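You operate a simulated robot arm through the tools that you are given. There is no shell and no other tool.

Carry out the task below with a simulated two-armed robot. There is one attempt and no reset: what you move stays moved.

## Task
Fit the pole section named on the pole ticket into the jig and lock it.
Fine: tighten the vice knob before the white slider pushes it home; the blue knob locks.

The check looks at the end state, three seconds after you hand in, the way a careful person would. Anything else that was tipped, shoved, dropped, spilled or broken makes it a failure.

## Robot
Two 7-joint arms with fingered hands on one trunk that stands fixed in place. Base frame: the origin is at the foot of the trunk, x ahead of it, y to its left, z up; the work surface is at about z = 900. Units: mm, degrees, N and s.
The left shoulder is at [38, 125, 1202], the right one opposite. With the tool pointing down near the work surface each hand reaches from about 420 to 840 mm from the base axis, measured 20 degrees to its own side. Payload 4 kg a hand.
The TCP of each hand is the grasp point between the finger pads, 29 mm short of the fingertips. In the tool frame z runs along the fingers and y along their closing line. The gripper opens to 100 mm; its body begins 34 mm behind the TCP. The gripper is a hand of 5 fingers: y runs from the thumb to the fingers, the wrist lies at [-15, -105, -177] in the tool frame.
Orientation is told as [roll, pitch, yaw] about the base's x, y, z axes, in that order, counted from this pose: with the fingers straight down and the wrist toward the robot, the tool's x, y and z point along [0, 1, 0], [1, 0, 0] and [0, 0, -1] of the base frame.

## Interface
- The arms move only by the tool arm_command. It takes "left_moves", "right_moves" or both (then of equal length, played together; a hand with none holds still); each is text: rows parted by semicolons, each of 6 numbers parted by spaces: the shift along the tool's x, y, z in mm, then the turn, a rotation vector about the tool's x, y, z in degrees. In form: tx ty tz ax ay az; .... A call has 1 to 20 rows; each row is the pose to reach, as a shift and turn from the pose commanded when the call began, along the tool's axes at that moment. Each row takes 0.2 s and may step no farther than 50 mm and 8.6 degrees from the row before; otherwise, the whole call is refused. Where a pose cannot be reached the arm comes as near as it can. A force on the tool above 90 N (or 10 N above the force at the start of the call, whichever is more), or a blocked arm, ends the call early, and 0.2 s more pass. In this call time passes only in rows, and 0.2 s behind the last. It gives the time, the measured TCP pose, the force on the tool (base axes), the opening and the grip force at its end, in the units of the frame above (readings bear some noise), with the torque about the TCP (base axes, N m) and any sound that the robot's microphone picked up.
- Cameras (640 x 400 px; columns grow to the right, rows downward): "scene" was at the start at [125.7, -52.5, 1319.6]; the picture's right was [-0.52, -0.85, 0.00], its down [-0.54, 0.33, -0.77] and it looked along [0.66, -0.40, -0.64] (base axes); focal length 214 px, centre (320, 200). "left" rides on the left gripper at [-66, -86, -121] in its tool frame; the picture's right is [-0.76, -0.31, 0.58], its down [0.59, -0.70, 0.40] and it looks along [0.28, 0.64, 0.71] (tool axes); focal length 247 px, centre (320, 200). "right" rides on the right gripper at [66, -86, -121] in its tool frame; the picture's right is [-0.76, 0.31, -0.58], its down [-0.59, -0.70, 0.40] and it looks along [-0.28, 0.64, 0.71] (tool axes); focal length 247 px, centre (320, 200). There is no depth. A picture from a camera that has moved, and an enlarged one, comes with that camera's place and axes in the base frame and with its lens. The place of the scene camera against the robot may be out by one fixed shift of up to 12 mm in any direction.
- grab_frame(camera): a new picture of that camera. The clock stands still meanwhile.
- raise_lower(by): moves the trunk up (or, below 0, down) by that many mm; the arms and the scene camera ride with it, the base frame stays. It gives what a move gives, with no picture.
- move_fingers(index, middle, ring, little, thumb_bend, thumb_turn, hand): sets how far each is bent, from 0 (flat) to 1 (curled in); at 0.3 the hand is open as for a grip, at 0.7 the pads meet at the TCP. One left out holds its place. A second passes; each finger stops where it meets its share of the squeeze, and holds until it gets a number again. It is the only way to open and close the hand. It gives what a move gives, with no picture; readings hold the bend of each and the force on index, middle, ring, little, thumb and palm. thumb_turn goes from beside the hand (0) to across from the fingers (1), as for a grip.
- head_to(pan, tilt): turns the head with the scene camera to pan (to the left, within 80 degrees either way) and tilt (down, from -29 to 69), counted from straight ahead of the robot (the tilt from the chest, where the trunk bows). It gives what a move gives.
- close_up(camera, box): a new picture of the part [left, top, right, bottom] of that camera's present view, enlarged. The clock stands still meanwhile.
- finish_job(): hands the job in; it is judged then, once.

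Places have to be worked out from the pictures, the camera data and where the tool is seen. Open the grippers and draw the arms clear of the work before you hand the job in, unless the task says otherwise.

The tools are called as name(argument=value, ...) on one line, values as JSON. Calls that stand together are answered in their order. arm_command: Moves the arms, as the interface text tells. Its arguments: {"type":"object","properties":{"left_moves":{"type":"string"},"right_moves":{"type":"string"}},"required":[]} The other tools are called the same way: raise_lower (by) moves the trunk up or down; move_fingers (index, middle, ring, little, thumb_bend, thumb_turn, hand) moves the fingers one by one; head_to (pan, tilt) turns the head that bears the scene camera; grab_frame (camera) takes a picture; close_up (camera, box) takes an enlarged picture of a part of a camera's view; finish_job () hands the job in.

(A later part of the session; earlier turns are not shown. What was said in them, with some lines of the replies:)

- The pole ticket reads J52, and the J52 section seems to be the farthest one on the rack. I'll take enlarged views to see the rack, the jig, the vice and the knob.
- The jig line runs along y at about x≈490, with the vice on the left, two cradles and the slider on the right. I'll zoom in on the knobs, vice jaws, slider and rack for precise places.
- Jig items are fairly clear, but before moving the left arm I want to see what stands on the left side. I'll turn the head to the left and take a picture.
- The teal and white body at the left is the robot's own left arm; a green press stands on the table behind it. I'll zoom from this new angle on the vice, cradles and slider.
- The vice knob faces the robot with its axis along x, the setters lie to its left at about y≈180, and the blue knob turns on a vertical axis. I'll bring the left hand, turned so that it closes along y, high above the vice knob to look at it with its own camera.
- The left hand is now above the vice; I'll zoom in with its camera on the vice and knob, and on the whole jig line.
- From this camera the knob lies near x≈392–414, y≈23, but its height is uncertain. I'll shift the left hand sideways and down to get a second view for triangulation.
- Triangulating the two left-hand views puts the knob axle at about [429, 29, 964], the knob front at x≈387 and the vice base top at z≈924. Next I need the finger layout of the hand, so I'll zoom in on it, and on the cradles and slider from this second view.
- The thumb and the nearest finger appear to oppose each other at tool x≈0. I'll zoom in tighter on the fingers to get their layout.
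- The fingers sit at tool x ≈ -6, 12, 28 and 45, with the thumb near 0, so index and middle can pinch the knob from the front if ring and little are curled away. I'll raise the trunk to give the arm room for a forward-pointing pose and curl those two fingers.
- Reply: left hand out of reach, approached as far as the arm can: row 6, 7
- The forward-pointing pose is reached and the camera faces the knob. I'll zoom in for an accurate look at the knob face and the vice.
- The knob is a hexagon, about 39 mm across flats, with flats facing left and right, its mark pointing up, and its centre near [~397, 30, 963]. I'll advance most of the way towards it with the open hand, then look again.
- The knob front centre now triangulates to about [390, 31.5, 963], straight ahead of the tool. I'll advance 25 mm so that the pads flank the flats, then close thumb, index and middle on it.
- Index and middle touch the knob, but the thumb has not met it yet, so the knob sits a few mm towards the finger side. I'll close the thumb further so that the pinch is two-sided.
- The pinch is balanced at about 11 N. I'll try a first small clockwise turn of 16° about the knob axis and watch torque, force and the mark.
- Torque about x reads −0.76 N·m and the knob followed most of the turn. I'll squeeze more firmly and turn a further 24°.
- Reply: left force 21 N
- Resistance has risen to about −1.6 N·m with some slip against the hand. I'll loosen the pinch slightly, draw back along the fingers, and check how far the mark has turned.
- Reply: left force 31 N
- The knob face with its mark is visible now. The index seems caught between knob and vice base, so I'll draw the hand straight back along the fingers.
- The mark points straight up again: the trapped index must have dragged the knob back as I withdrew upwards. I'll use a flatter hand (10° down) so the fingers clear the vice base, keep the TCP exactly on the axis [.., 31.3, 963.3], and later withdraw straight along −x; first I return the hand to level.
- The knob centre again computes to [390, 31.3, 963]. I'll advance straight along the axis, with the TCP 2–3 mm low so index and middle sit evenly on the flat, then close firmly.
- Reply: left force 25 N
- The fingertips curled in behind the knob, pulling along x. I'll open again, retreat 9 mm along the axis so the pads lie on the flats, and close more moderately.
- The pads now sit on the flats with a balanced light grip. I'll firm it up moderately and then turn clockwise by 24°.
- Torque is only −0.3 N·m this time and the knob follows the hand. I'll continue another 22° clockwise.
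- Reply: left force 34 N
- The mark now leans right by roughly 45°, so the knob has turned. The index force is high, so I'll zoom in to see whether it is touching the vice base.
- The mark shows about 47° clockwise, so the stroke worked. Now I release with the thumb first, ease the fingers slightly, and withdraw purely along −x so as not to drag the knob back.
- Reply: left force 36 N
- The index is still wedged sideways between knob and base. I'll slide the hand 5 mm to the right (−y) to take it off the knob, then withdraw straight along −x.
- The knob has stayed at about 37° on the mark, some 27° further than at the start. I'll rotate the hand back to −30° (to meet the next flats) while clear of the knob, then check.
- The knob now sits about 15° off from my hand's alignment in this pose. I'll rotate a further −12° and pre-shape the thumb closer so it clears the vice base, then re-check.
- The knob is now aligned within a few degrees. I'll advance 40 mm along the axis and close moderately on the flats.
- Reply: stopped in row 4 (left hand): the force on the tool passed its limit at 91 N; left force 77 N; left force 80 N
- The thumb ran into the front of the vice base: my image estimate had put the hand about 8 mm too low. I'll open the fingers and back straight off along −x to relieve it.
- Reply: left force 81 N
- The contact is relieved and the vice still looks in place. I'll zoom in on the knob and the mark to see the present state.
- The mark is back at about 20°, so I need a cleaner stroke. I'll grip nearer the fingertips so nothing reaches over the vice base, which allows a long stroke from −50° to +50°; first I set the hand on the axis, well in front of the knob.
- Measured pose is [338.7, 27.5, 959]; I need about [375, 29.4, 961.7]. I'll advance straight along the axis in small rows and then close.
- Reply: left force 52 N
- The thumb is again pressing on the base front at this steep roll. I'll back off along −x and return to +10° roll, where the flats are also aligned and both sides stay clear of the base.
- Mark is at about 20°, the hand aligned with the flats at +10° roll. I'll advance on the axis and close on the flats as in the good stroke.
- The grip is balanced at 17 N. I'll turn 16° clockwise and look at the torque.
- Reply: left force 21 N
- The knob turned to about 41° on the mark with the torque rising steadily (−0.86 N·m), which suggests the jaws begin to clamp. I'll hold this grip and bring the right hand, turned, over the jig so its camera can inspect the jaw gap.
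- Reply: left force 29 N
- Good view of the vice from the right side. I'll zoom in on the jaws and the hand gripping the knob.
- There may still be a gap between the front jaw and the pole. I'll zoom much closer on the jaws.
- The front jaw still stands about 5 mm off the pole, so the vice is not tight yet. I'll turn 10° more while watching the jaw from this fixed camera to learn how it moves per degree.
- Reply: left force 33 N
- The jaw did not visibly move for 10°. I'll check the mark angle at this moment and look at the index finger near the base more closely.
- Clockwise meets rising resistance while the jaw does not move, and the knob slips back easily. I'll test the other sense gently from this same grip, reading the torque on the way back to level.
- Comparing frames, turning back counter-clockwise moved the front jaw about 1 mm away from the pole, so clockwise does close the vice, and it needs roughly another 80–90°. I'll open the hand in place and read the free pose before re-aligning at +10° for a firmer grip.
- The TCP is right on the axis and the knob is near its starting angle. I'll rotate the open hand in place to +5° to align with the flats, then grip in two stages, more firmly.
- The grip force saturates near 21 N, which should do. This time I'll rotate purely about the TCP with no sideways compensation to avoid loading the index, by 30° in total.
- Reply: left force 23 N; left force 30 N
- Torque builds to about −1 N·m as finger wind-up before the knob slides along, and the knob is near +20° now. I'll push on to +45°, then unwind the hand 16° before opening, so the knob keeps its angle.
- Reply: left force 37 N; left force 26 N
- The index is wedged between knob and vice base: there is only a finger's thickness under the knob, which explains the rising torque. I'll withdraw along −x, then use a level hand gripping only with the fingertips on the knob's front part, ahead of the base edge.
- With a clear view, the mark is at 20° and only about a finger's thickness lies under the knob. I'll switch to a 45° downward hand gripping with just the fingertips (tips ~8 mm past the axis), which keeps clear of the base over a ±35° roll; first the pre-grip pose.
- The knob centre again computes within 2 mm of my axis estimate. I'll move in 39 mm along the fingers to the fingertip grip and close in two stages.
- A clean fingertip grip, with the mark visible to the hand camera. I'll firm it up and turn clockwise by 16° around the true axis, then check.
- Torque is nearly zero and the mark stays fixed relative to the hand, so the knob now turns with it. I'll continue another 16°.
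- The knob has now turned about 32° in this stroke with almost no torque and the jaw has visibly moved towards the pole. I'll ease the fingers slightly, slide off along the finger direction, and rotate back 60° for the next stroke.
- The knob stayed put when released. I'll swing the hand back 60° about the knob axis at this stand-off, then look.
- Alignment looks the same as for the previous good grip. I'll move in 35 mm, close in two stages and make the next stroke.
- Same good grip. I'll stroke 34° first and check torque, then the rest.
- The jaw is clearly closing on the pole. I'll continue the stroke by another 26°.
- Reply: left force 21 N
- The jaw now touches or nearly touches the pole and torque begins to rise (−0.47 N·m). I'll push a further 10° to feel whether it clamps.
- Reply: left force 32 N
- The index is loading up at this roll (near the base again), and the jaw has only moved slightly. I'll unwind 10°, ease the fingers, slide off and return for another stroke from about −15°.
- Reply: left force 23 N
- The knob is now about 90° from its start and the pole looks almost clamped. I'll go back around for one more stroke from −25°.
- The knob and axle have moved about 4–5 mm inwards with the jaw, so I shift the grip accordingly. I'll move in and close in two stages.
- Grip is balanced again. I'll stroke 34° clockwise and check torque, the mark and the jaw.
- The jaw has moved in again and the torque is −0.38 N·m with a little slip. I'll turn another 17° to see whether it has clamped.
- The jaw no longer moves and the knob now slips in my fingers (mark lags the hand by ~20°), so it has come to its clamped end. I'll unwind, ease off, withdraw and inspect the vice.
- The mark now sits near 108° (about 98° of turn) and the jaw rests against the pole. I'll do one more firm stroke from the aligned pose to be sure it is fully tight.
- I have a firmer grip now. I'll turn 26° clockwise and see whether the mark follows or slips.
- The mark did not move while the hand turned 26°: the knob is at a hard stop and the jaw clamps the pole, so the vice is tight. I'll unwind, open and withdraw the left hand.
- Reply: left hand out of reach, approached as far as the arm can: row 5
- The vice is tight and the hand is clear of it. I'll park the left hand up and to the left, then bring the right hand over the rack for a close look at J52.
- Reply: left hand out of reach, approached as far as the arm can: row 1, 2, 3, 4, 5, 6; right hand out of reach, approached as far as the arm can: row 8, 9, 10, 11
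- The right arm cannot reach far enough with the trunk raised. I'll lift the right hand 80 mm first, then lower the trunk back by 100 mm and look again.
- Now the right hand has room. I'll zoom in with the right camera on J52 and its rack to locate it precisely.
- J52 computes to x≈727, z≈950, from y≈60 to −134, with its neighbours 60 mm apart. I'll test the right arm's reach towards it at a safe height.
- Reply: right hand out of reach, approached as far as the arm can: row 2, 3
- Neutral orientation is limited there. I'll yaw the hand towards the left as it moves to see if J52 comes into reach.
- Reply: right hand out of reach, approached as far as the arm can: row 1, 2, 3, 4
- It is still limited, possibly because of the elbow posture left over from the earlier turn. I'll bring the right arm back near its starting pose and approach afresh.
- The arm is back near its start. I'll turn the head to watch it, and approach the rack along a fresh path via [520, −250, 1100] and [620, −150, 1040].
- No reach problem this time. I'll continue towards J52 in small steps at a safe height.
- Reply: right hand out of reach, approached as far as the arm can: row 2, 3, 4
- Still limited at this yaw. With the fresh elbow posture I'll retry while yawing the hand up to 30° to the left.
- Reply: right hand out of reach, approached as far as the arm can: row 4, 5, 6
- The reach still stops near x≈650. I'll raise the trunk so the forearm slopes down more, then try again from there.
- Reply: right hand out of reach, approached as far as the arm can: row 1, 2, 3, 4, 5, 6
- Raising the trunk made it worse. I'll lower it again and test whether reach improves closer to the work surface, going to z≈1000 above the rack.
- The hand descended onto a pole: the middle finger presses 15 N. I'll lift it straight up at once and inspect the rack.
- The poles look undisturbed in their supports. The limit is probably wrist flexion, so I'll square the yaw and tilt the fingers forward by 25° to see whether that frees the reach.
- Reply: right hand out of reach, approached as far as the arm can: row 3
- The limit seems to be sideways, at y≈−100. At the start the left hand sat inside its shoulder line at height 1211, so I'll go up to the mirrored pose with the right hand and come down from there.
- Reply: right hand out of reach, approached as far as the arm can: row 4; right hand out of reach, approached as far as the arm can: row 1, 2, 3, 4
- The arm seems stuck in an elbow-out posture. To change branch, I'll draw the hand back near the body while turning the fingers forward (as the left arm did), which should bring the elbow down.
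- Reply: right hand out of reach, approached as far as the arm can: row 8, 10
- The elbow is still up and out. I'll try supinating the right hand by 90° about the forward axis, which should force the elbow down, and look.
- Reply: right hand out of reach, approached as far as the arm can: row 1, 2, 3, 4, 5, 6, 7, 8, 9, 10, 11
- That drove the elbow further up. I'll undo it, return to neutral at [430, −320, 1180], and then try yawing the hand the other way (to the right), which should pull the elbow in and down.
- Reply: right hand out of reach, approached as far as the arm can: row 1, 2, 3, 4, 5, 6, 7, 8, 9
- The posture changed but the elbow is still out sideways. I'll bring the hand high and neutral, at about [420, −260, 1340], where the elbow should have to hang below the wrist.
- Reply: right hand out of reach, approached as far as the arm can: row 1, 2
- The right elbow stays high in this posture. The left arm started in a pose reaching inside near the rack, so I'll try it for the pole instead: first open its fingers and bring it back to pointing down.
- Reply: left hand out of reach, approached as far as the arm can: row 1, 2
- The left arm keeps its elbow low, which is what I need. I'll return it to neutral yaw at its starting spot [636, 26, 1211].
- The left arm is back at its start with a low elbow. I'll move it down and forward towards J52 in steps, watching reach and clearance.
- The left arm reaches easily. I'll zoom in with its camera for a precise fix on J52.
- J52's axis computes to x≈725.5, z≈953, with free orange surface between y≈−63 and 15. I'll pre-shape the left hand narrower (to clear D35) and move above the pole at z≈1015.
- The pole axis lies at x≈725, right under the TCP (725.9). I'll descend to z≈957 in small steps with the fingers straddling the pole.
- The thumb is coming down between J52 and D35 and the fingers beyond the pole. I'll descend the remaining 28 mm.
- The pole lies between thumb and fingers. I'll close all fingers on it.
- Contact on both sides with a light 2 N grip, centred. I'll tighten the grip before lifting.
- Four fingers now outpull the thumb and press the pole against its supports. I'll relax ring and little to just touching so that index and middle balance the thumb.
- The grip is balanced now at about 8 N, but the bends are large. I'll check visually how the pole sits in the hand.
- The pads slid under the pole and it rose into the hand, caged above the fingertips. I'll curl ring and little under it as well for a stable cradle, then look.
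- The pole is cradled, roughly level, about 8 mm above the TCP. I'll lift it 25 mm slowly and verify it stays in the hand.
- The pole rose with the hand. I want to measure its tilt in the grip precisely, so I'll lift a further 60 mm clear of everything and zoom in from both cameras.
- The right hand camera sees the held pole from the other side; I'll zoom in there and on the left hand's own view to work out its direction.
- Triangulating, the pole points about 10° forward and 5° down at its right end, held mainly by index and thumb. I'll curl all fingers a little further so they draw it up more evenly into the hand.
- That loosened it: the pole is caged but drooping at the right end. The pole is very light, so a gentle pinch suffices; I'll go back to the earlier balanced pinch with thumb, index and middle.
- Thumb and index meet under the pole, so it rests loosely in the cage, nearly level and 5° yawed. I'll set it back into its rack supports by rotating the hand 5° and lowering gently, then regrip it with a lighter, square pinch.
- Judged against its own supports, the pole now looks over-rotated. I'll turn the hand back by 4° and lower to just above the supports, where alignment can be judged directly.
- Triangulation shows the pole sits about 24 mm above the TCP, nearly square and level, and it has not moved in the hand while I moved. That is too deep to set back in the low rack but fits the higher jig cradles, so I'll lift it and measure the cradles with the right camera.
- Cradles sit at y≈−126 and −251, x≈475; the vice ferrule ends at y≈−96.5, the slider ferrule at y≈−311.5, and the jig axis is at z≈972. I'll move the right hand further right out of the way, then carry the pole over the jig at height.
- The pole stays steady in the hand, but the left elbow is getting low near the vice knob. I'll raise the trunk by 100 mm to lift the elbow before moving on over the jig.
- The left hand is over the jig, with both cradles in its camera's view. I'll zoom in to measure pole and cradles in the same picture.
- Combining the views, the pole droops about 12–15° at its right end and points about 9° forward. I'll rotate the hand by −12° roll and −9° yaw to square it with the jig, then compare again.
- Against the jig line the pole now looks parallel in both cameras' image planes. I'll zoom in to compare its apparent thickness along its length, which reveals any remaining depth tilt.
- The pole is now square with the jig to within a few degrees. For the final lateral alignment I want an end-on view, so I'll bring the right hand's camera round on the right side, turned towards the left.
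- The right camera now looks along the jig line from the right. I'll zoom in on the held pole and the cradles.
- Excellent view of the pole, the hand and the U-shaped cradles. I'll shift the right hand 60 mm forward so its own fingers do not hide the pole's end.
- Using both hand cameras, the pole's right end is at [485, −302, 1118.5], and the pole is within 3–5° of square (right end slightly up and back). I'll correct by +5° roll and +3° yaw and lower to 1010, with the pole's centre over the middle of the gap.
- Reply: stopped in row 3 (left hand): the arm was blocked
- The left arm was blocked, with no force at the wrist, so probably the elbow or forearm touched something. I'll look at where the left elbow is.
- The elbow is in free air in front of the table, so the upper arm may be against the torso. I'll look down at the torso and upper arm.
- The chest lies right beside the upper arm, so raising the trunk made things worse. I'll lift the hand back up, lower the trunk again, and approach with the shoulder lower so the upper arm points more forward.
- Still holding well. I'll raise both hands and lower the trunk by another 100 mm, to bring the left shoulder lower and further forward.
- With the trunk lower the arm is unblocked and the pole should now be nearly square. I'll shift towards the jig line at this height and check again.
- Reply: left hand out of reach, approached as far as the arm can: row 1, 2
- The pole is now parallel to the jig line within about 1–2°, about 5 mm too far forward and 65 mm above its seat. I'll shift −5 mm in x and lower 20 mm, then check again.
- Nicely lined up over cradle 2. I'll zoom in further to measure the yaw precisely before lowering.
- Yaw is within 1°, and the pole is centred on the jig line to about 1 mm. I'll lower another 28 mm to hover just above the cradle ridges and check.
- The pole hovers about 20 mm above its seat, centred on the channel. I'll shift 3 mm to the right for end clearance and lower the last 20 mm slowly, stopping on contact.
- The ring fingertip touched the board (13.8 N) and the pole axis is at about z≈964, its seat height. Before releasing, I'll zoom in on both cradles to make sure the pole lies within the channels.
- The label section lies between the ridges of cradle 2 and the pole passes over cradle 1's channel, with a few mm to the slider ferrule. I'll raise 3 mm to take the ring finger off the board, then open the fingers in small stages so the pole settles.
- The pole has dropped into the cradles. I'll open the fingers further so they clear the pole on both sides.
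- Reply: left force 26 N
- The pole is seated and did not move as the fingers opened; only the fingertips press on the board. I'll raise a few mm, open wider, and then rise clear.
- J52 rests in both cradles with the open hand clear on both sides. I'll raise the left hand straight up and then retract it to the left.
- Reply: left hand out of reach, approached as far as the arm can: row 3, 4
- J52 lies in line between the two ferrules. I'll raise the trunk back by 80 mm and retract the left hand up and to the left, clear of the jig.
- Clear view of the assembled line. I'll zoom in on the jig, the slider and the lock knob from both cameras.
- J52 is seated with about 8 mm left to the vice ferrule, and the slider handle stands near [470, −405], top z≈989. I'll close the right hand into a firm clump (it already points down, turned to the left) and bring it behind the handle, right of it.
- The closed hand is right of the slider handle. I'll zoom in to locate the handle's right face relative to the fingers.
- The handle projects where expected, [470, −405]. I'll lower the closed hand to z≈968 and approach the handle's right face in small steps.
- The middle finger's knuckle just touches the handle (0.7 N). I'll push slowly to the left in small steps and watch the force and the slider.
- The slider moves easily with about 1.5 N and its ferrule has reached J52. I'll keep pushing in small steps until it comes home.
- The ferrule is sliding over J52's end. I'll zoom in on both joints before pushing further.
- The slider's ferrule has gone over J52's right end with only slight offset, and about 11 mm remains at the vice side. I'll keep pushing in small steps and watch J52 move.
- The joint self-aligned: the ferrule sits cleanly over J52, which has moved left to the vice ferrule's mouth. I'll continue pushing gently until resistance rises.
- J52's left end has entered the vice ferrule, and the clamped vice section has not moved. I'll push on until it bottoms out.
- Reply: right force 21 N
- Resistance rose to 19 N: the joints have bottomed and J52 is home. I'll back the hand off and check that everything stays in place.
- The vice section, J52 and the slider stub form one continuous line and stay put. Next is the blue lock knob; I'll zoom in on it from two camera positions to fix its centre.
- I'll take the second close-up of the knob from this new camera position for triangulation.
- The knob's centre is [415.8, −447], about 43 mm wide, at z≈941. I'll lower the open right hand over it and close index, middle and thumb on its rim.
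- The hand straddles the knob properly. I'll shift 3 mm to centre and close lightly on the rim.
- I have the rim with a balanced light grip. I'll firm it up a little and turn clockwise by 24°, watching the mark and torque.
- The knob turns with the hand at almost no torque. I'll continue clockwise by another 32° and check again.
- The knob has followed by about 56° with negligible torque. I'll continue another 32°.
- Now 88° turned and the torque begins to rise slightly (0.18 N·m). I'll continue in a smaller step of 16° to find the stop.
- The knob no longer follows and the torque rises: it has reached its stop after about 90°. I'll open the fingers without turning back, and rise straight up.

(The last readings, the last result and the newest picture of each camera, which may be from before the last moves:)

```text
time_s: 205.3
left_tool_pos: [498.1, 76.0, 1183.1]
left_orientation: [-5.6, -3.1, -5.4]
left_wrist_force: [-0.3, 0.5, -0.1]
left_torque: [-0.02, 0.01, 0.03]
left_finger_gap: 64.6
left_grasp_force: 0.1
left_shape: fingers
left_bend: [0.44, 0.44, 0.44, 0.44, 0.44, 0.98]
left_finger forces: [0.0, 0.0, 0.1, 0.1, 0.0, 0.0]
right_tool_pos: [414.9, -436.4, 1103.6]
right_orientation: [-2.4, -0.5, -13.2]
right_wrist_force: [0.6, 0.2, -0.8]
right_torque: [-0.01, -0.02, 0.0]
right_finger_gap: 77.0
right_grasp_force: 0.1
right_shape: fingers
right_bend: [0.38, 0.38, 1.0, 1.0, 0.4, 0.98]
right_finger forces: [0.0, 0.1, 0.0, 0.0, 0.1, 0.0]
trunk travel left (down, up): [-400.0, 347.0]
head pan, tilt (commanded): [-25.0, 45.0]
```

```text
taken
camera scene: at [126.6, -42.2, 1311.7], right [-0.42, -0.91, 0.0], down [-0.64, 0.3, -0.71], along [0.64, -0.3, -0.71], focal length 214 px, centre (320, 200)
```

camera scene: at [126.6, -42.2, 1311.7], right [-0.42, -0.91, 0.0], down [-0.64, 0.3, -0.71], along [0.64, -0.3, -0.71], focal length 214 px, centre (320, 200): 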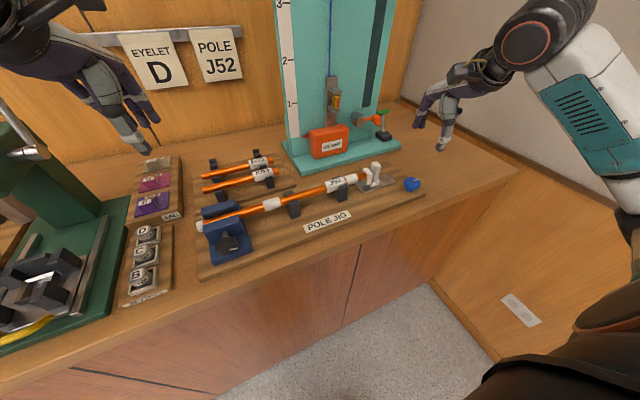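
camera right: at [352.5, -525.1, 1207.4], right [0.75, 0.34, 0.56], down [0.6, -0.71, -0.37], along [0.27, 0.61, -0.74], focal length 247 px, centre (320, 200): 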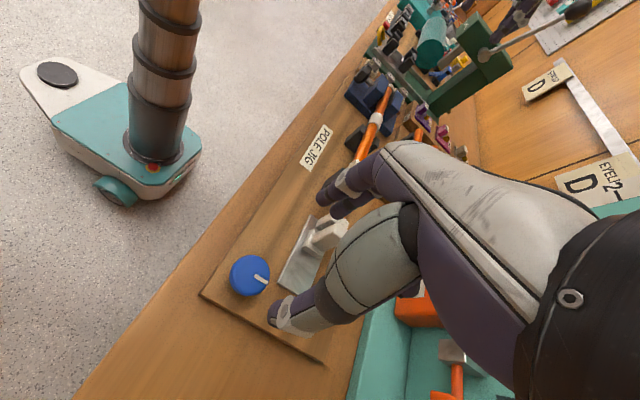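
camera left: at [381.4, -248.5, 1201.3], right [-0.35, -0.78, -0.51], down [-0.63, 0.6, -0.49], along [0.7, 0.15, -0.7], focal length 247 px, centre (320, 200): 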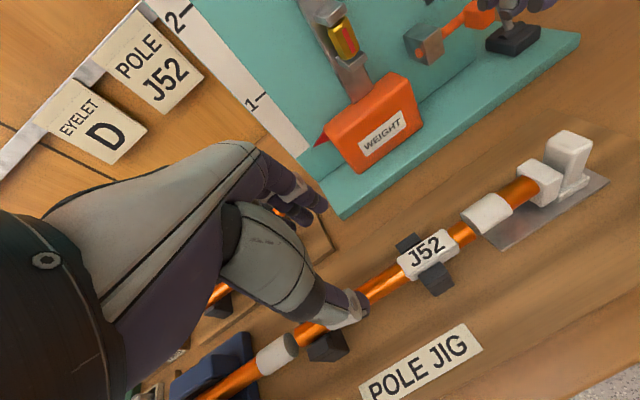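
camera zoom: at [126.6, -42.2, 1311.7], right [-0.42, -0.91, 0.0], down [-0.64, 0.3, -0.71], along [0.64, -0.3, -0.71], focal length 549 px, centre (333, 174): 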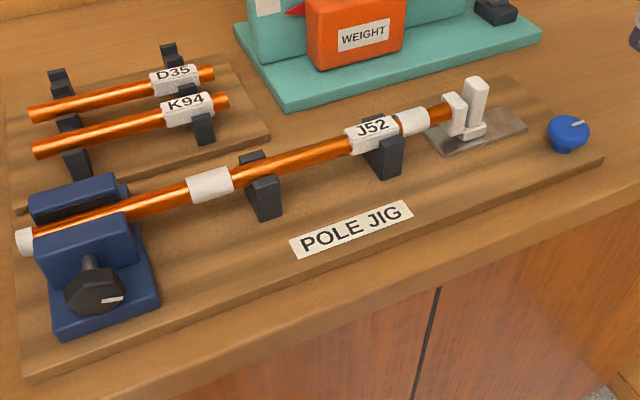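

The lock knob's mark now points right, about 90° turned, and the line is unchanged. I'll zoom in on both joints and the surroundings for a final inspection.

close_up(camera="scene", box=[330, 155, 400, 205])

close_up(camera="scene", box=[240, 175, 310, 230])

close_up(camera="scene", box=[190, 190, 260, 270])

close_up(camera="scene", box=[110, 140, 290, 300])

```text
8.00 times, centred on (365, 180) of scene
camera zoom: at [126.6, -42.2, 1311.7], right [-0.42, -0.91, 0.0], down [-0.64, 0.3, -0.71], along [0.64, -0.3, -0.71], focal length 1716 px, centre (-40, 360)
```

zoom: 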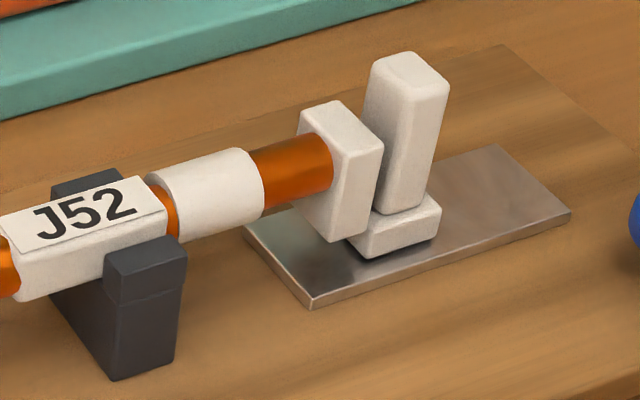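

```text
7.27 times, centred on (275, 202) of scene
camera zoom: at [126.6, -42.2, 1311.7], right [-0.42, -0.91, 0.0], down [-0.64, 0.3, -0.71], along [0.64, -0.3, -0.71], focal length 1560 px, centre (647, 182)
```

zoom: 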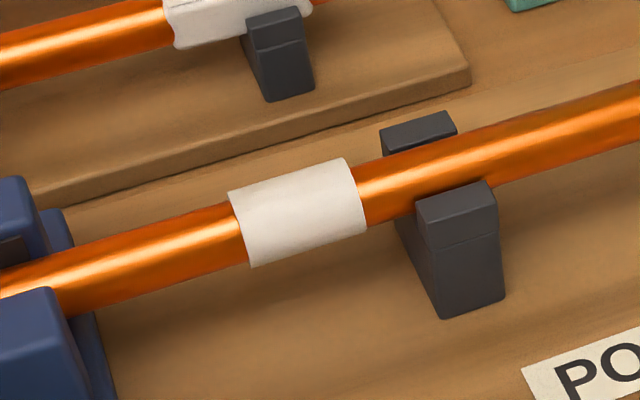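

```text
5.00 times, centred on (225, 230) of scene
camera zoom: at [126.6, -42.2, 1311.7], right [-0.42, -0.91, 0.0], down [-0.64, 0.3, -0.71], along [0.64, -0.3, -0.71], focal length 1072 px, centre (795, 50)
```

zoom: 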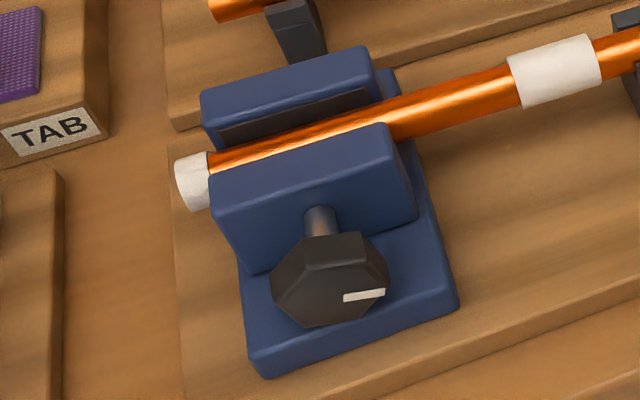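

```text
2.50 times, centred on (200, 220) of scene
camera zoom: at [126.6, -42.2, 1311.7], right [-0.42, -0.91, 0.0], down [-0.64, 0.3, -0.71], along [0.64, -0.3, -0.71], focal length 536 px, centre (620, 150)
```

zoom: 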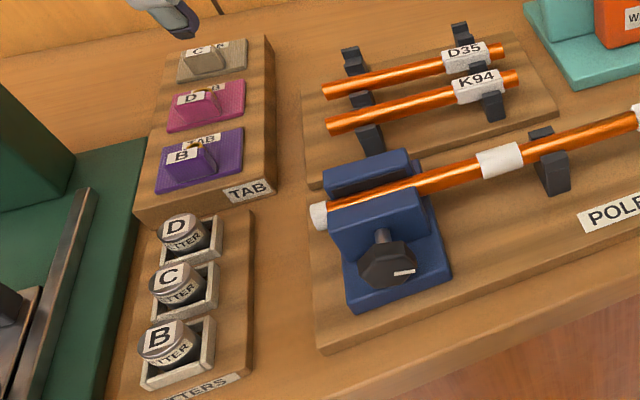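

All neighbours look untouched, the vice is clamped, and both joints are closed. To be sure the lock is fully home, I'll regrip the blue knob at a fresh angle and apply one more firm clockwise turn.

arm_command(right_moves="-1.4 0.2 0 0 0 -8.4; -2.7 0.3 0 0 0 -16.8; -4.1 0.5 0 0 0 -25.2; -5.5 0.7 0 0 0 -33.6; -6.8 0.8 0 0 0 -42; -8.2 1 0 0 0 -50")

arm_command(right_moves="0 0 40 0 0 0; 0 0 80 0 0 0; 0 0 115 0 0 0; 0 0 140 0 0 0; 0 0 150 0 0 0")

close_up(camera="right", box=[220, 150, 400, 320])

close_up(camera="scene", box=[390, 150, 450, 200])

```text
time_s: 206.7
left_tool_pos: [496.9, 76.2, 1182.1]
left_orientation: [-5.7, -3.0, -5.4]
left_wrist_force: [-0.7, -0.1, 0.6]
left_torque: [-0.01, 0.01, 0.01]
left_finger_gap: 64.6
left_grasp_force: 0.1
left_shape: fingers
left_bend: [0.44, 0.44, 0.44, 0.44, 0.44, 0.98]
left_finger forces: [0.0, 0.0, 0.0, 0.0, 0.1, 0.1]
right_tool_pos: [415.3, -445.7, 1102.5]
right_orientation: [-2.1, 1.3, 36.9]
right_wrist_force: [0.4, 0.1, -0.2]
right_torque: [0.0, 0.0, -0.03]
right_finger_gap: 77.2
right_grasp_force: 0.1
right_shape: fingers
right_bend: [0.38, 0.38, 1.0, 1.0, 0.4, 0.98]
right_finger forces: [0.0, 0.0, 0.0, 0.0, 0.0, 0.0]
trunk travel left (down, up): [-400.0, 347.0]
head pan, tilt (commanded): [-25.0, 45.0]
```

```text
time_s: 207.9
left_tool_pos: [497.9, 75.2, 1183.0]
left_orientation: [-5.6, -3.1, -5.3]
left_wrist_force: [0.1, -1.1, -0.5]
left_torque: [-0.01, 0.05, 0.01]
left_finger_gap: 64.7
left_grasp_force: 0.0
left_shape: fingers
left_bend: [0.44, 0.44, 0.44, 0.44, 0.44, 0.98]
left_finger forces: [0.0, 0.1, 0.0, 0.0, 0.0, 0.1]
right_tool_pos: [417.2, -451.8, 955.2]
right_orientation: [-2.0, 1.5, 36.9]
right_wrist_force: [-0.2, -0.3, 3.1]
right_torque: [0.05, -0.12, -0.03]
right_finger_gap: 76.9
right_grasp_force: 2.0
right_shape: fingers
right_bend: [0.38, 0.38, 1.0, 1.0, 0.4, 0.98]
right_finger forces: [0.0, 3.2, 0.1, 0.0, 0.0, 0.1]
trunk travel left (down, up): [-400.0, 347.0]
head pan, tilt (commanded): [-25.0, 45.0]
```

```text
2.35 times, centred on (310, 235) of right
camera zoom: at [309.3, -446.2, 1075.9], right [0.7, -0.4, 0.6], down [-0.21, -0.91, -0.36], along [0.68, 0.13, -0.72], focal length 581 px, centre (344, 118)
```

zoom: 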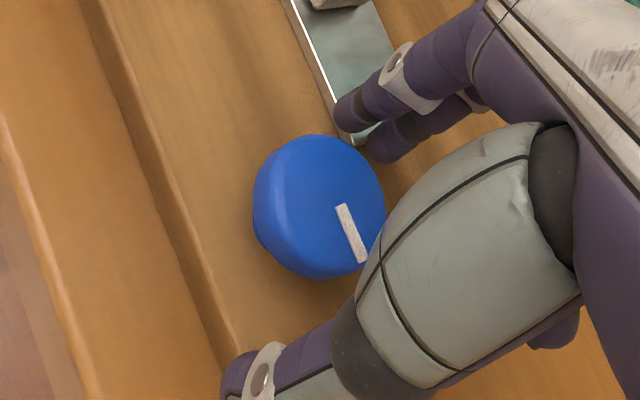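

```text
8.00 times, centred on (420, 175) of scene
camera zoom: at [126.3, -42.3, 1311.8], right [-0.42, -0.91, 0.0], down [-0.64, 0.3, -0.71], along [0.64, -0.3, -0.71], focal length 1716 px, centre (-480, 400)
```

zoom: 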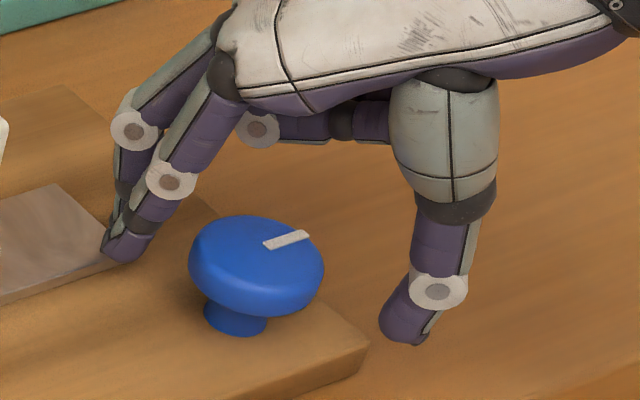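

The middle fingertip just rests on the slider plate's corner. I'll lift 4 mm, narrow the fingers so they come off it, and centre on the knob.

arm_command(right_moves="0 0 -4 0 0 0")

move_fingers(hand="right", index=0.46, middle=0.46, thumb_bend=0.44)

arm_command(right_moves="3.7 0.9 1 0 0 0; 7.4 1.8 4 0 0 0")

move_fingers(hand="right", index=0.6, middle=0.6, thumb_bend=0.68)

move_fingers(hand="right", index=0.74, middle=0.76, thumb_bend=0.88)

close_up(camera="right", box=[220, 150, 400, 320])

```text
time_s: 208.3
left_tool_pos: [497.6, 75.2, 1183.0]
left_orientation: [-5.6, -3.0, -5.3]
left_wrist_force: [-0.8, -0.8, -1.1]
left_torque: [-0.02, -0.02, 0.03]
left_finger_gap: 64.7
left_grasp_force: 0.0
left_shape: fingers
left_bend: [0.44, 0.44, 0.44, 0.44, 0.44, 0.98]
left_finger forces: [0.1, 0.0, 0.0, 0.1, 0.0, 0.1]
right_tool_pos: [415.3, -452.3, 957.4]
right_orientation: [-2.0, 1.6, 36.8]
right_wrist_force: [-0.3, -0.9, 0.2]
right_torque: [0.01, 0.0, -0.03]
right_finger_gap: 76.9
right_grasp_force: 0.0
right_shape: fingers
right_bend: [0.38, 0.38, 1.0, 1.0, 0.4, 0.98]
right_finger forces: [0.0, 0.0, 0.0, 0.0, 0.1, 0.1]
trunk travel left (down, up): [-400.0, 347.0]
head pan, tilt (commanded): [-25.0, 45.0]
```

```text
time_s: 209.3
left_tool_pos: [498.7, 75.8, 1183.1]
left_orientation: [-5.8, -3.0, -5.4]
left_wrist_force: [0.0, -0.8, -0.3]
left_torque: [0.0, -0.02, 0.0]
left_finger_gap: 64.9
left_grasp_force: 0.2
left_shape: fingers
left_bend: [0.44, 0.44, 0.44, 0.44, 0.44, 0.98]
left_finger forces: [0.0, 0.1, 0.0, 0.0, 0.1, 0.0]
right_tool_pos: [415.6, -452.1, 957.7]
right_orientation: [-2.1, 1.5, 36.7]
right_wrist_force: [-0.4, -0.6, -0.5]
right_torque: [0.01, 0.02, 0.02]
right_finger_gap: 63.0
right_grasp_force: 0.1
right_shape: fingers
right_bend: [0.46, 0.46, 1.0, 1.0, 0.44, 0.98]
right_finger forces: [0.0, 0.1, 0.0, 0.0, 0.0, 0.1]
trunk travel left (down, up): [-400.0, 347.0]
head pan, tilt (commanded): [-25.0, 45.0]
```

```text
time_s: 209.9
left_tool_pos: [498.4, 75.8, 1183.2]
left_orientation: [-5.6, -2.9, -5.2]
left_wrist_force: [-0.2, 0.1, 0.2]
left_torque: [-0.01, 0.01, 0.01]
left_finger_gap: 64.6
left_grasp_force: 0.0
left_shape: fingers
left_bend: [0.44, 0.44, 0.44, 0.44, 0.44, 0.98]
left_finger forces: [0.0, 0.0, 0.0, 0.1, 0.1, 0.1]
right_tool_pos: [411.8, -445.0, 952.7]
right_orientation: [-2.1, 1.4, 36.9]
right_wrist_force: [-0.4, -0.3, 0.1]
right_torque: [0.0, 0.01, 0.01]
right_finger_gap: 62.7
right_grasp_force: 0.0
right_shape: fingers
right_bend: [0.46, 0.46, 1.0, 1.0, 0.44, 0.98]
right_finger forces: [0.0, 0.0, 0.0, 0.0, 0.1, 0.0]
trunk travel left (down, up): [-400.0, 347.0]
head pan, tilt (commanded): [-25.0, 45.0]
```

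```text
time_s: 210.9
left_tool_pos: [499.3, 76.6, 1183.3]
left_orientation: [-5.7, -3.1, -5.3]
left_wrist_force: [-0.5, -0.4, -0.3]
left_torque: [0.01, -0.01, 0.01]
left_finger_gap: 64.7
left_grasp_force: 0.0
left_shape: fingers
left_bend: [0.44, 0.44, 0.44, 0.44, 0.44, 0.98]
left_finger forces: [0.0, 0.0, 0.0, 0.1, 0.0, 0.1]
right_tool_pos: [411.6, -445.3, 952.9]
right_orientation: [-1.9, 1.5, 36.8]
right_wrist_force: [3.3, 2.6, -1.1]
right_torque: [0.02, -0.05, 0.04]
right_finger_gap: 32.6
right_grasp_force: 7.0
right_shape: fingers
right_bend: [0.54, 0.58, 1.0, 1.0, 0.64, 0.97]
right_finger forces: [7.0, 2.4, 0.0, 0.0, 5.1, 0.0]
trunk travel left (down, up): [-400.0, 347.0]
head pan, tilt (commanded): [-25.0, 45.0]
```

```text
time_s: 211.9
left_tool_pos: [499.1, 74.8, 1183.4]
left_orientation: [-5.5, -3.1, -5.4]
left_wrist_force: [-0.5, -0.5, -0.3]
left_torque: [0.0, -0.01, 0.01]
left_finger_gap: 64.7
left_grasp_force: 0.0
left_shape: fingers
left_bend: [0.44, 0.44, 0.44, 0.44, 0.44, 0.98]
left_finger forces: [0.0, 0.0, 0.1, 0.0, 0.1, 0.0]
right_tool_pos: [410.6, -446.8, 951.9]
right_orientation: [-2.0, 1.5, 36.8]
right_wrist_force: [-2.9, -1.6, -10.3]
right_torque: [0.06, -0.15, 0.25]
right_finger_gap: 29.9
right_grasp_force: 23.0
right_shape: fingers
right_bend: [0.53, 0.57, 1.0, 1.0, 0.6, 0.97]
right_finger forces: [10.7, 9.0, 0.0, 0.0, 26.3, 0.0]
trunk travel left (down, up): [-400.0, 347.0]
head pan, tilt (commanded): [-25.0, 45.0]
```

```text
2.35 times, centred on (310, 235) of right
camera zoom: at [305.3, -440.5, 1073.7], right [0.7, -0.4, 0.59], down [-0.21, -0.91, -0.36], along [0.68, 0.13, -0.72], focal length 581 px, centre (344, 118)
```

zoom: 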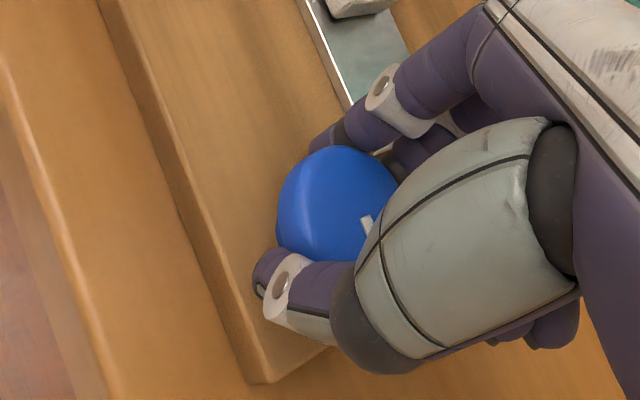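

A firmer 23 N grip. I'll turn 24° clockwise and see whether the knob still moves.

arm_command(right_moves="0 0.4 0 0 0 8; -0.1 0.8 0 0 0 16; -0.3 1.2 0 0 0 24")

close_up(camera="scene", box=[390, 150, 450, 200])

close_up(camera="right", box=[220, 150, 400, 320])

```text
time_s: 212.7
left_tool_pos: [498.3, 74.2, 1182.5]
left_orientation: [-5.6, -3.2, -5.4]
left_wrist_force: [0.5, -1.0, 0.3]
left_torque: [0.0, -0.01, 0.03]
left_finger_gap: 64.6
left_grasp_force: 0.2
left_shape: fingers
left_bend: [0.44, 0.44, 0.44, 0.44, 0.44, 0.98]
left_finger forces: [0.0, 0.0, 0.0, 0.0, 0.1, 0.0]
right_tool_pos: [411.8, -445.2, 952.2]
right_orientation: [-2.2, 0.6, 12.8]
right_wrist_force: [-12.3, 3.7, -15.8]
right_torque: [0.18, 0.1, 0.67]
right_finger_gap: 31.2
right_grasp_force: 24.0
right_shape: fingers
right_bend: [0.55, 0.57, 1.0, 1.0, 0.57, 1.0]
right_finger forces: [13.8, 7.5, 0.1, 0.0, 26.7, 0.0]
trunk travel left (down, up): [-400.0, 347.0]
head pan, tilt (commanded): [-25.0, 45.0]
```

```text
8.00 times, centred on (420, 175) of scene
camera zoom: at [126.1, -43.1, 1311.6], right [-0.42, -0.91, 0.0], down [-0.64, 0.3, -0.71], along [0.64, -0.3, -0.71], focal length 1716 px, centre (-480, 400)
```

zoom: 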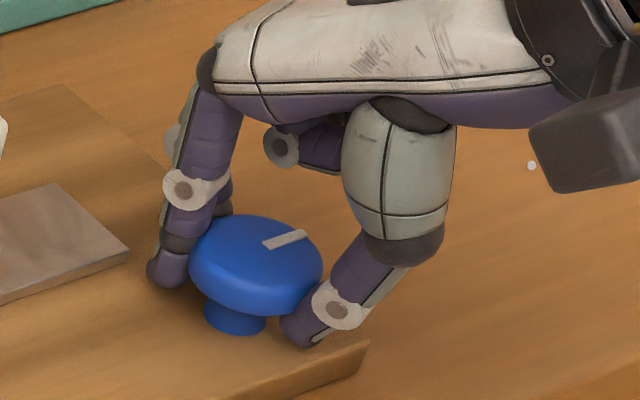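

```text
2.35 times, centred on (310, 235) of right
camera zoom: at [315.5, -395.6, 1071.6], right [0.47, -0.65, 0.6], down [-0.56, -0.75, -0.37], along [0.69, -0.16, -0.71], focal length 581 px, centre (344, 118)
```

zoom: 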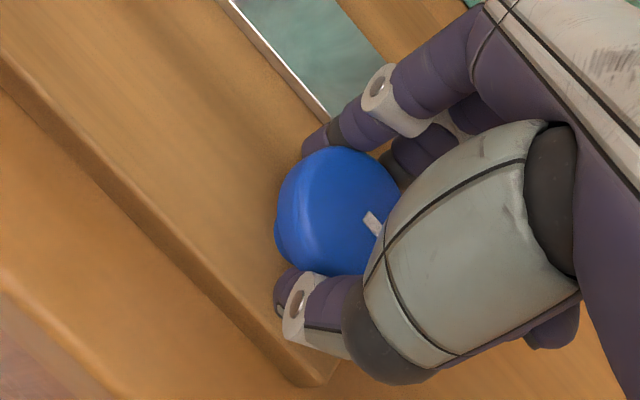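

The knob is at a hard stop (0.67 N·m, mark unmoved): it is locked. I'll open the fingers and rise straight up, well clear.

move_fingers(hand="right", index=0.42, middle=0.42, thumb_bend=0.42)

arm_command(right_moves="0 0 -15 0 0 0; 0 0 -40 0 0 0; 0 0 -75 0 0 0; 0 0 -115 0 0 0; 0 0 -155 0 0 0; 0 0 -200 0 0 0; -40 -10 -230 0 0 0; -80 -20 -250 0 0 0")

move_fingers(hand="right", index=0.3, middle=0.3, ring=0.3, little=0.3, thumb_bend=0.3)

grab_frame(camera="scene")

close_up(camera="scene", box=[190, 140, 440, 280])

```text
time_s: 213.7
left_tool_pos: [498.3, 76.0, 1182.0]
left_orientation: [-5.6, -3.0, -5.3]
left_wrist_force: [0.0, -0.3, 0.3]
left_torque: [-0.02, -0.03, -0.04]
left_finger_gap: 64.7
left_grasp_force: 0.0
left_shape: fingers
left_bend: [0.44, 0.44, 0.44, 0.44, 0.44, 0.98]
left_finger forces: [0.0, 0.0, 0.1, 0.1, 0.0, 0.1]
right_tool_pos: [413.0, -445.9, 952.5]
right_orientation: [-2.4, 0.5, 12.7]
right_wrist_force: [0.5, -0.2, 1.1]
right_torque: [0.0, -0.01, 0.02]
right_finger_gap: 69.4
right_grasp_force: 0.1
right_shape: fingers
right_bend: [0.42, 0.42, 1.0, 1.0, 0.42, 0.98]
right_finger forces: [0.1, 0.0, 0.0, 0.0, 0.0, 0.0]
trunk travel left (down, up): [-400.0, 347.0]
head pan, tilt (commanded): [-25.0, 45.0]
```

```text
refused: row 7 steps farther than a row can; nothing moved
```

```text
time_s: 214.7
left_tool_pos: [498.5, 75.4, 1182.6]
left_orientation: [-5.7, -3.1, -5.2]
left_wrist_force: [0.0, -0.3, -0.5]
left_torque: [-0.01, -0.04, 0.0]
left_finger_gap: 64.8
left_grasp_force: 0.1
left_shape: fingers
left_bend: [0.44, 0.44, 0.44, 0.44, 0.44, 0.98]
left_finger forces: [0.0, 0.0, 0.0, 0.0, 0.0, 0.0]
right_tool_pos: [412.9, -444.9, 952.5]
right_orientation: [-2.5, 0.6, 12.8]
right_wrist_force: [0.1, 0.1, 0.0]
right_torque: [0.01, 0.02, 0.03]
right_finger_gap: 98.3
right_grasp_force: 0.1
right_shape: fingers
right_bend: [0.3, 0.3, 0.3, 0.3, 0.3, 0.98]
right_finger forces: [0.0, 0.1, 0.0, 0.1, 0.2, 0.1]
trunk travel left (down, up): [-400.0, 347.0]
head pan, tilt (commanded): [-25.0, 45.0]
```

```text
taken
camera scene: at [126.7, -42.6, 1311.6], right [-0.42, -0.91, 0.0], down [-0.64, 0.3, -0.71], along [0.64, -0.3, -0.71], focal length 214 px, centre (320, 200)
```

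scene: 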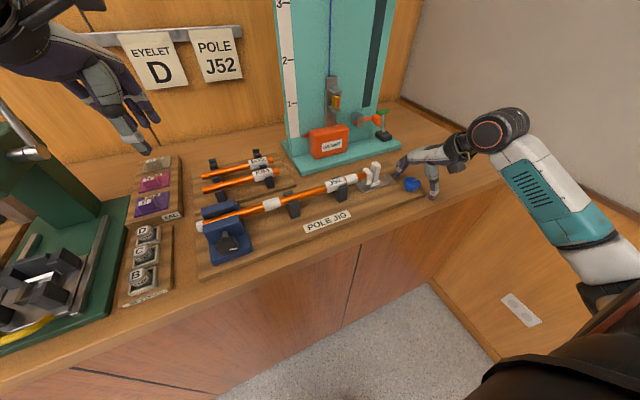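

```text
2.56 times, centred on (315, 210) of scene
camera zoom: at [126.7, -42.6, 1311.6], right [-0.42, -0.91, 0.0], down [-0.64, 0.3, -0.71], along [0.64, -0.3, -0.71], focal length 549 px, centre (333, 174)
```

zoom: 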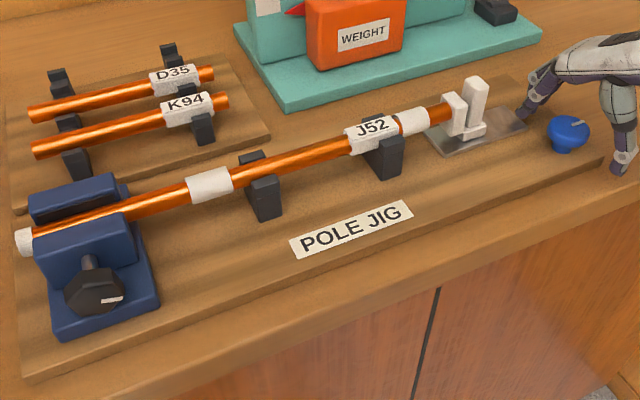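

The rise was refused for too large a step; the hand is open and still around the knob. I'll rise with smaller steps.

arm_command(right_moves="0 0 -15 0 0 0; 0 0 -40 0 0 0; 0 0 -75 0 0 0; 0 0 -115 0 0 0; 0 0 -155 0 0 0; 0 0 -195 0 0 0; -30 -5 -215 0 0 0; -65 -10 -235 0 0 0")

grab_frame(camera="scene")

close_up(camera="scene", box=[190, 140, 440, 280])

close_up(camera="scene", box=[320, 145, 440, 215])

```text
time_s: 216.5
left_tool_pos: [498.0, 75.9, 1183.2]
left_orientation: [-5.7, -3.1, -5.4]
left_wrist_force: [-0.2, 0.0, 0.5]
left_torque: [0.02, 0.01, -0.03]
left_finger_gap: 64.6
left_grasp_force: 0.1
left_shape: fingers
left_bend: [0.44, 0.44, 0.44, 0.44, 0.44, 0.98]
left_finger forces: [0.0, 0.1, 0.0, 0.0, 0.0, 0.0]
right_tool_pos: [416.1, -502.0, 1189.4]
right_orientation: [-2.3, 0.7, 12.8]
right_wrist_force: [0.5, 0.1, -0.1]
right_torque: [-0.02, -0.01, 0.02]
right_finger_gap: 98.5
right_grasp_force: 0.0
right_shape: fingers
right_bend: [0.3, 0.3, 0.3, 0.3, 0.3, 0.98]
right_finger forces: [0.0, 0.1, 0.0, 0.0, 0.0, 0.0]
trunk travel left (down, up): [-400.0, 347.0]
head pan, tilt (commanded): [-25.0, 45.0]
```

```text
taken
camera scene: at [126.4, -42.6, 1311.7], right [-0.42, -0.91, 0.0], down [-0.64, 0.3, -0.71], along [0.64, -0.3, -0.71], focal length 214 px, centre (320, 200)
```

scene: 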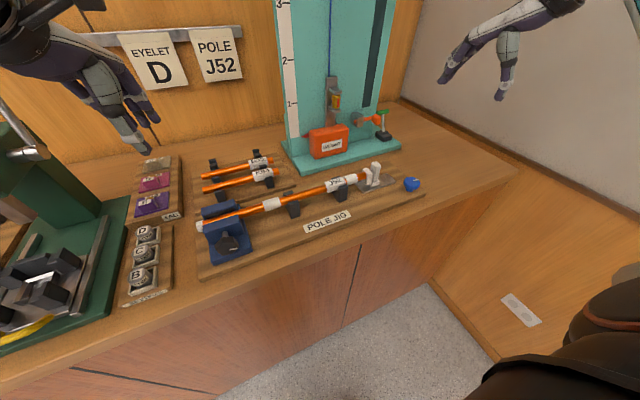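

```text
2.56 times, centred on (315, 210) of scene
camera zoom: at [126.4, -42.6, 1311.7], right [-0.42, -0.91, 0.0], down [-0.64, 0.3, -0.71], along [0.64, -0.3, -0.71], focal length 549 px, centre (333, 174)
```

zoom: 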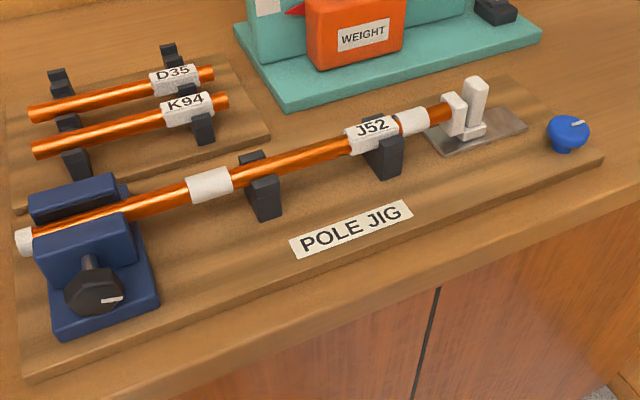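

```text
5.33 times, centred on (380, 180) of scene
camera zoom: at [126.4, -42.6, 1311.7], right [-0.42, -0.91, 0.0], down [-0.64, 0.3, -0.71], along [0.64, -0.3, -0.71], focal length 1144 px, centre (0, 307)
```

zoom: 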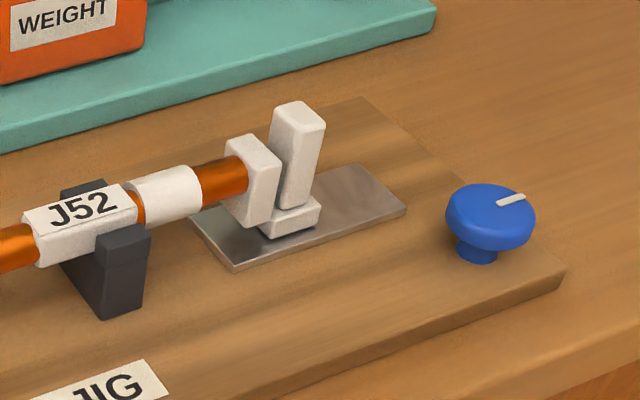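

Everything is in place: J52 fitted, slider home, knob locked. I'll open the left hand fully and draw it back towards the robot, clear of the work, then take a last look.

move_fingers(hand="left", index=0.3, middle=0.3, ring=0.3, little=0.3, thumb_bend=0.3)

arm_command(left_moves="0 -25 -15 0 0 0; 0 -50 -30 0 0 0; 0 -75 -45 0 0 0; 0 -100 -60 0 0 0")

head_to(pan=5, tilt=45)

grab_frame(camera="scene")

```text
time_s: 217.5
left_tool_pos: [497.9, 76.8, 1182.6]
left_orientation: [-5.7, -2.9, -5.3]
left_wrist_force: [-0.3, 0.0, -0.4]
left_torque: [-0.01, 0.01, -0.04]
left_finger_gap: 98.1
left_grasp_force: 0.0
left_shape: fingers
left_bend: [0.3, 0.3, 0.3, 0.3, 0.3, 0.98]
left_finger forces: [0.0, 0.0, 0.0, 0.0, 0.0, 0.1]
right_tool_pos: [417.0, -502.3, 1189.6]
right_orientation: [-2.4, 0.6, 12.8]
right_wrist_force: [0.3, 0.7, -0.8]
right_torque: [0.0, 0.03, 0.01]
right_finger_gap: 98.4
right_grasp_force: 0.1
right_shape: fingers
right_bend: [0.3, 0.3, 0.3, 0.3, 0.3, 0.98]
right_finger forces: [0.1, 0.0, 0.0, 0.0, 0.0, 0.0]
trunk travel left (down, up): [-400.0, 347.0]
head pan, tilt (commanded): [-25.0, 45.0]
```

```text
time_s: 218.5
left_tool_pos: [397.3, 91.4, 1235.3]
left_orientation: [-5.7, -3.0, -5.3]
left_wrist_force: [0.5, 1.2, 0.2]
left_torque: [0.01, 0.0, 0.01]
left_finger_gap: 98.5
left_grasp_force: 0.2
left_shape: fingers
left_bend: [0.3, 0.3, 0.3, 0.3, 0.3, 0.98]
left_finger forces: [0.0, 0.0, 0.0, 0.0, 0.1, 0.0]
right_tool_pos: [415.4, -501.8, 1189.0]
right_orientation: [-2.4, 0.4, 12.8]
right_wrist_force: [-0.2, -0.2, 0.3]
right_torque: [0.0, -0.01, 0.03]
right_finger_gap: 98.4
right_grasp_force: 0.2
right_shape: fingers
right_bend: [0.3, 0.3, 0.3, 0.3, 0.3, 0.98]
right_finger forces: [0.1, 0.0, 0.0, 0.1, 0.1, 0.0]
trunk travel left (down, up): [-400.0, 347.0]
head pan, tilt (commanded): [-25.0, 45.0]
```

```text
time_s: 219.5
left_tool_pos: [396.8, 91.3, 1236.1]
left_orientation: [-5.7, -2.9, -5.3]
left_wrist_force: [-0.2, 0.2, -0.6]
left_torque: [-0.02, -0.01, -0.04]
left_finger_gap: 98.5
left_grasp_force: 0.1
left_shape: fingers
left_bend: [0.3, 0.3, 0.3, 0.3, 0.3, 0.98]
left_finger forces: [0.0, 0.1, 0.0, 0.0, 0.0, 0.1]
right_tool_pos: [416.8, -502.5, 1188.6]
right_orientation: [-2.4, 0.6, 12.7]
right_wrist_force: [-0.5, -0.4, -0.7]
right_torque: [0.02, -0.01, -0.03]
right_finger_gap: 98.8
right_grasp_force: 0.1
right_shape: fingers
right_bend: [0.3, 0.3, 0.3, 0.3, 0.3, 0.98]
right_finger forces: [0.1, 0.0, 0.1, 0.1, 0.0, 0.0]
trunk travel left (down, up): [-400.0, 347.0]
head pan, tilt (commanded): [5.0, 45.0]
```

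```text
taken
camera scene: at [134.0, -1.2, 1311.6], right [0.09, -1.0, 0.0], down [-0.7, -0.06, -0.71], along [0.7, 0.06, -0.71], focal length 214 px, centre (320, 200)
```

scene: 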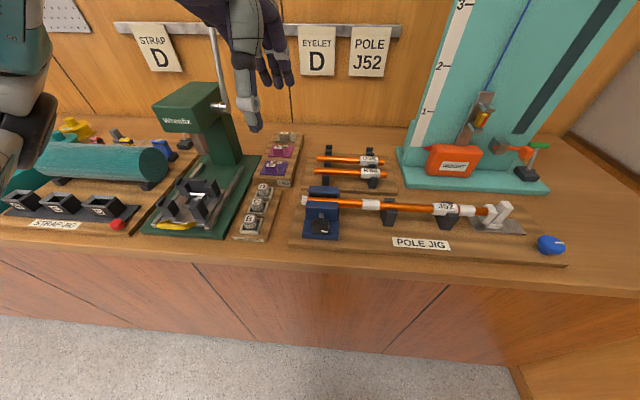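

The bench is tidy: the other two sections are still in the rack, the setters, tabs and press are untouched, and both hands are open and clear. J52 is joined between the clamped vice section and the locked slider, so I'm handing the job in.

finish_job()

```text
The job is handed in.
```

Pole section J52, the one on the pole ticket, is fitted in the jig and locked, and I've handed the job in.

- **Vice:** I tightened the vice knob first. It turned about 100° clockwise to a firm stop, and the front jaw came up against the vice section.
- **J52:** It sits in both cradles, with its ends inside the vice ferrule and the slider ferrule. Its left end went in about 12 mm.
- **Slider:** I pushed the white slider left until resistance rose to 19 N. It did not spring back when I let go, and the vice section did not move.
- **Lock:** The blue knob turned about 90° clockwise. I gripped it again and turned harder; it held without moving, so it is at its stop.

**Contacts along the way:**
- The right hand once pressed down on a rack pole, most likely D35, with about 15 N. I lifted off straight away, and D35 and K94 still looked in place in their supports.
- The left thumb hit the front of the vice base twice while I was turning the knob, at up to about 90 N. The vice did not look moved.

Both hands are open and clear of the work. In the last pictures everything else on the bench looked untouched.
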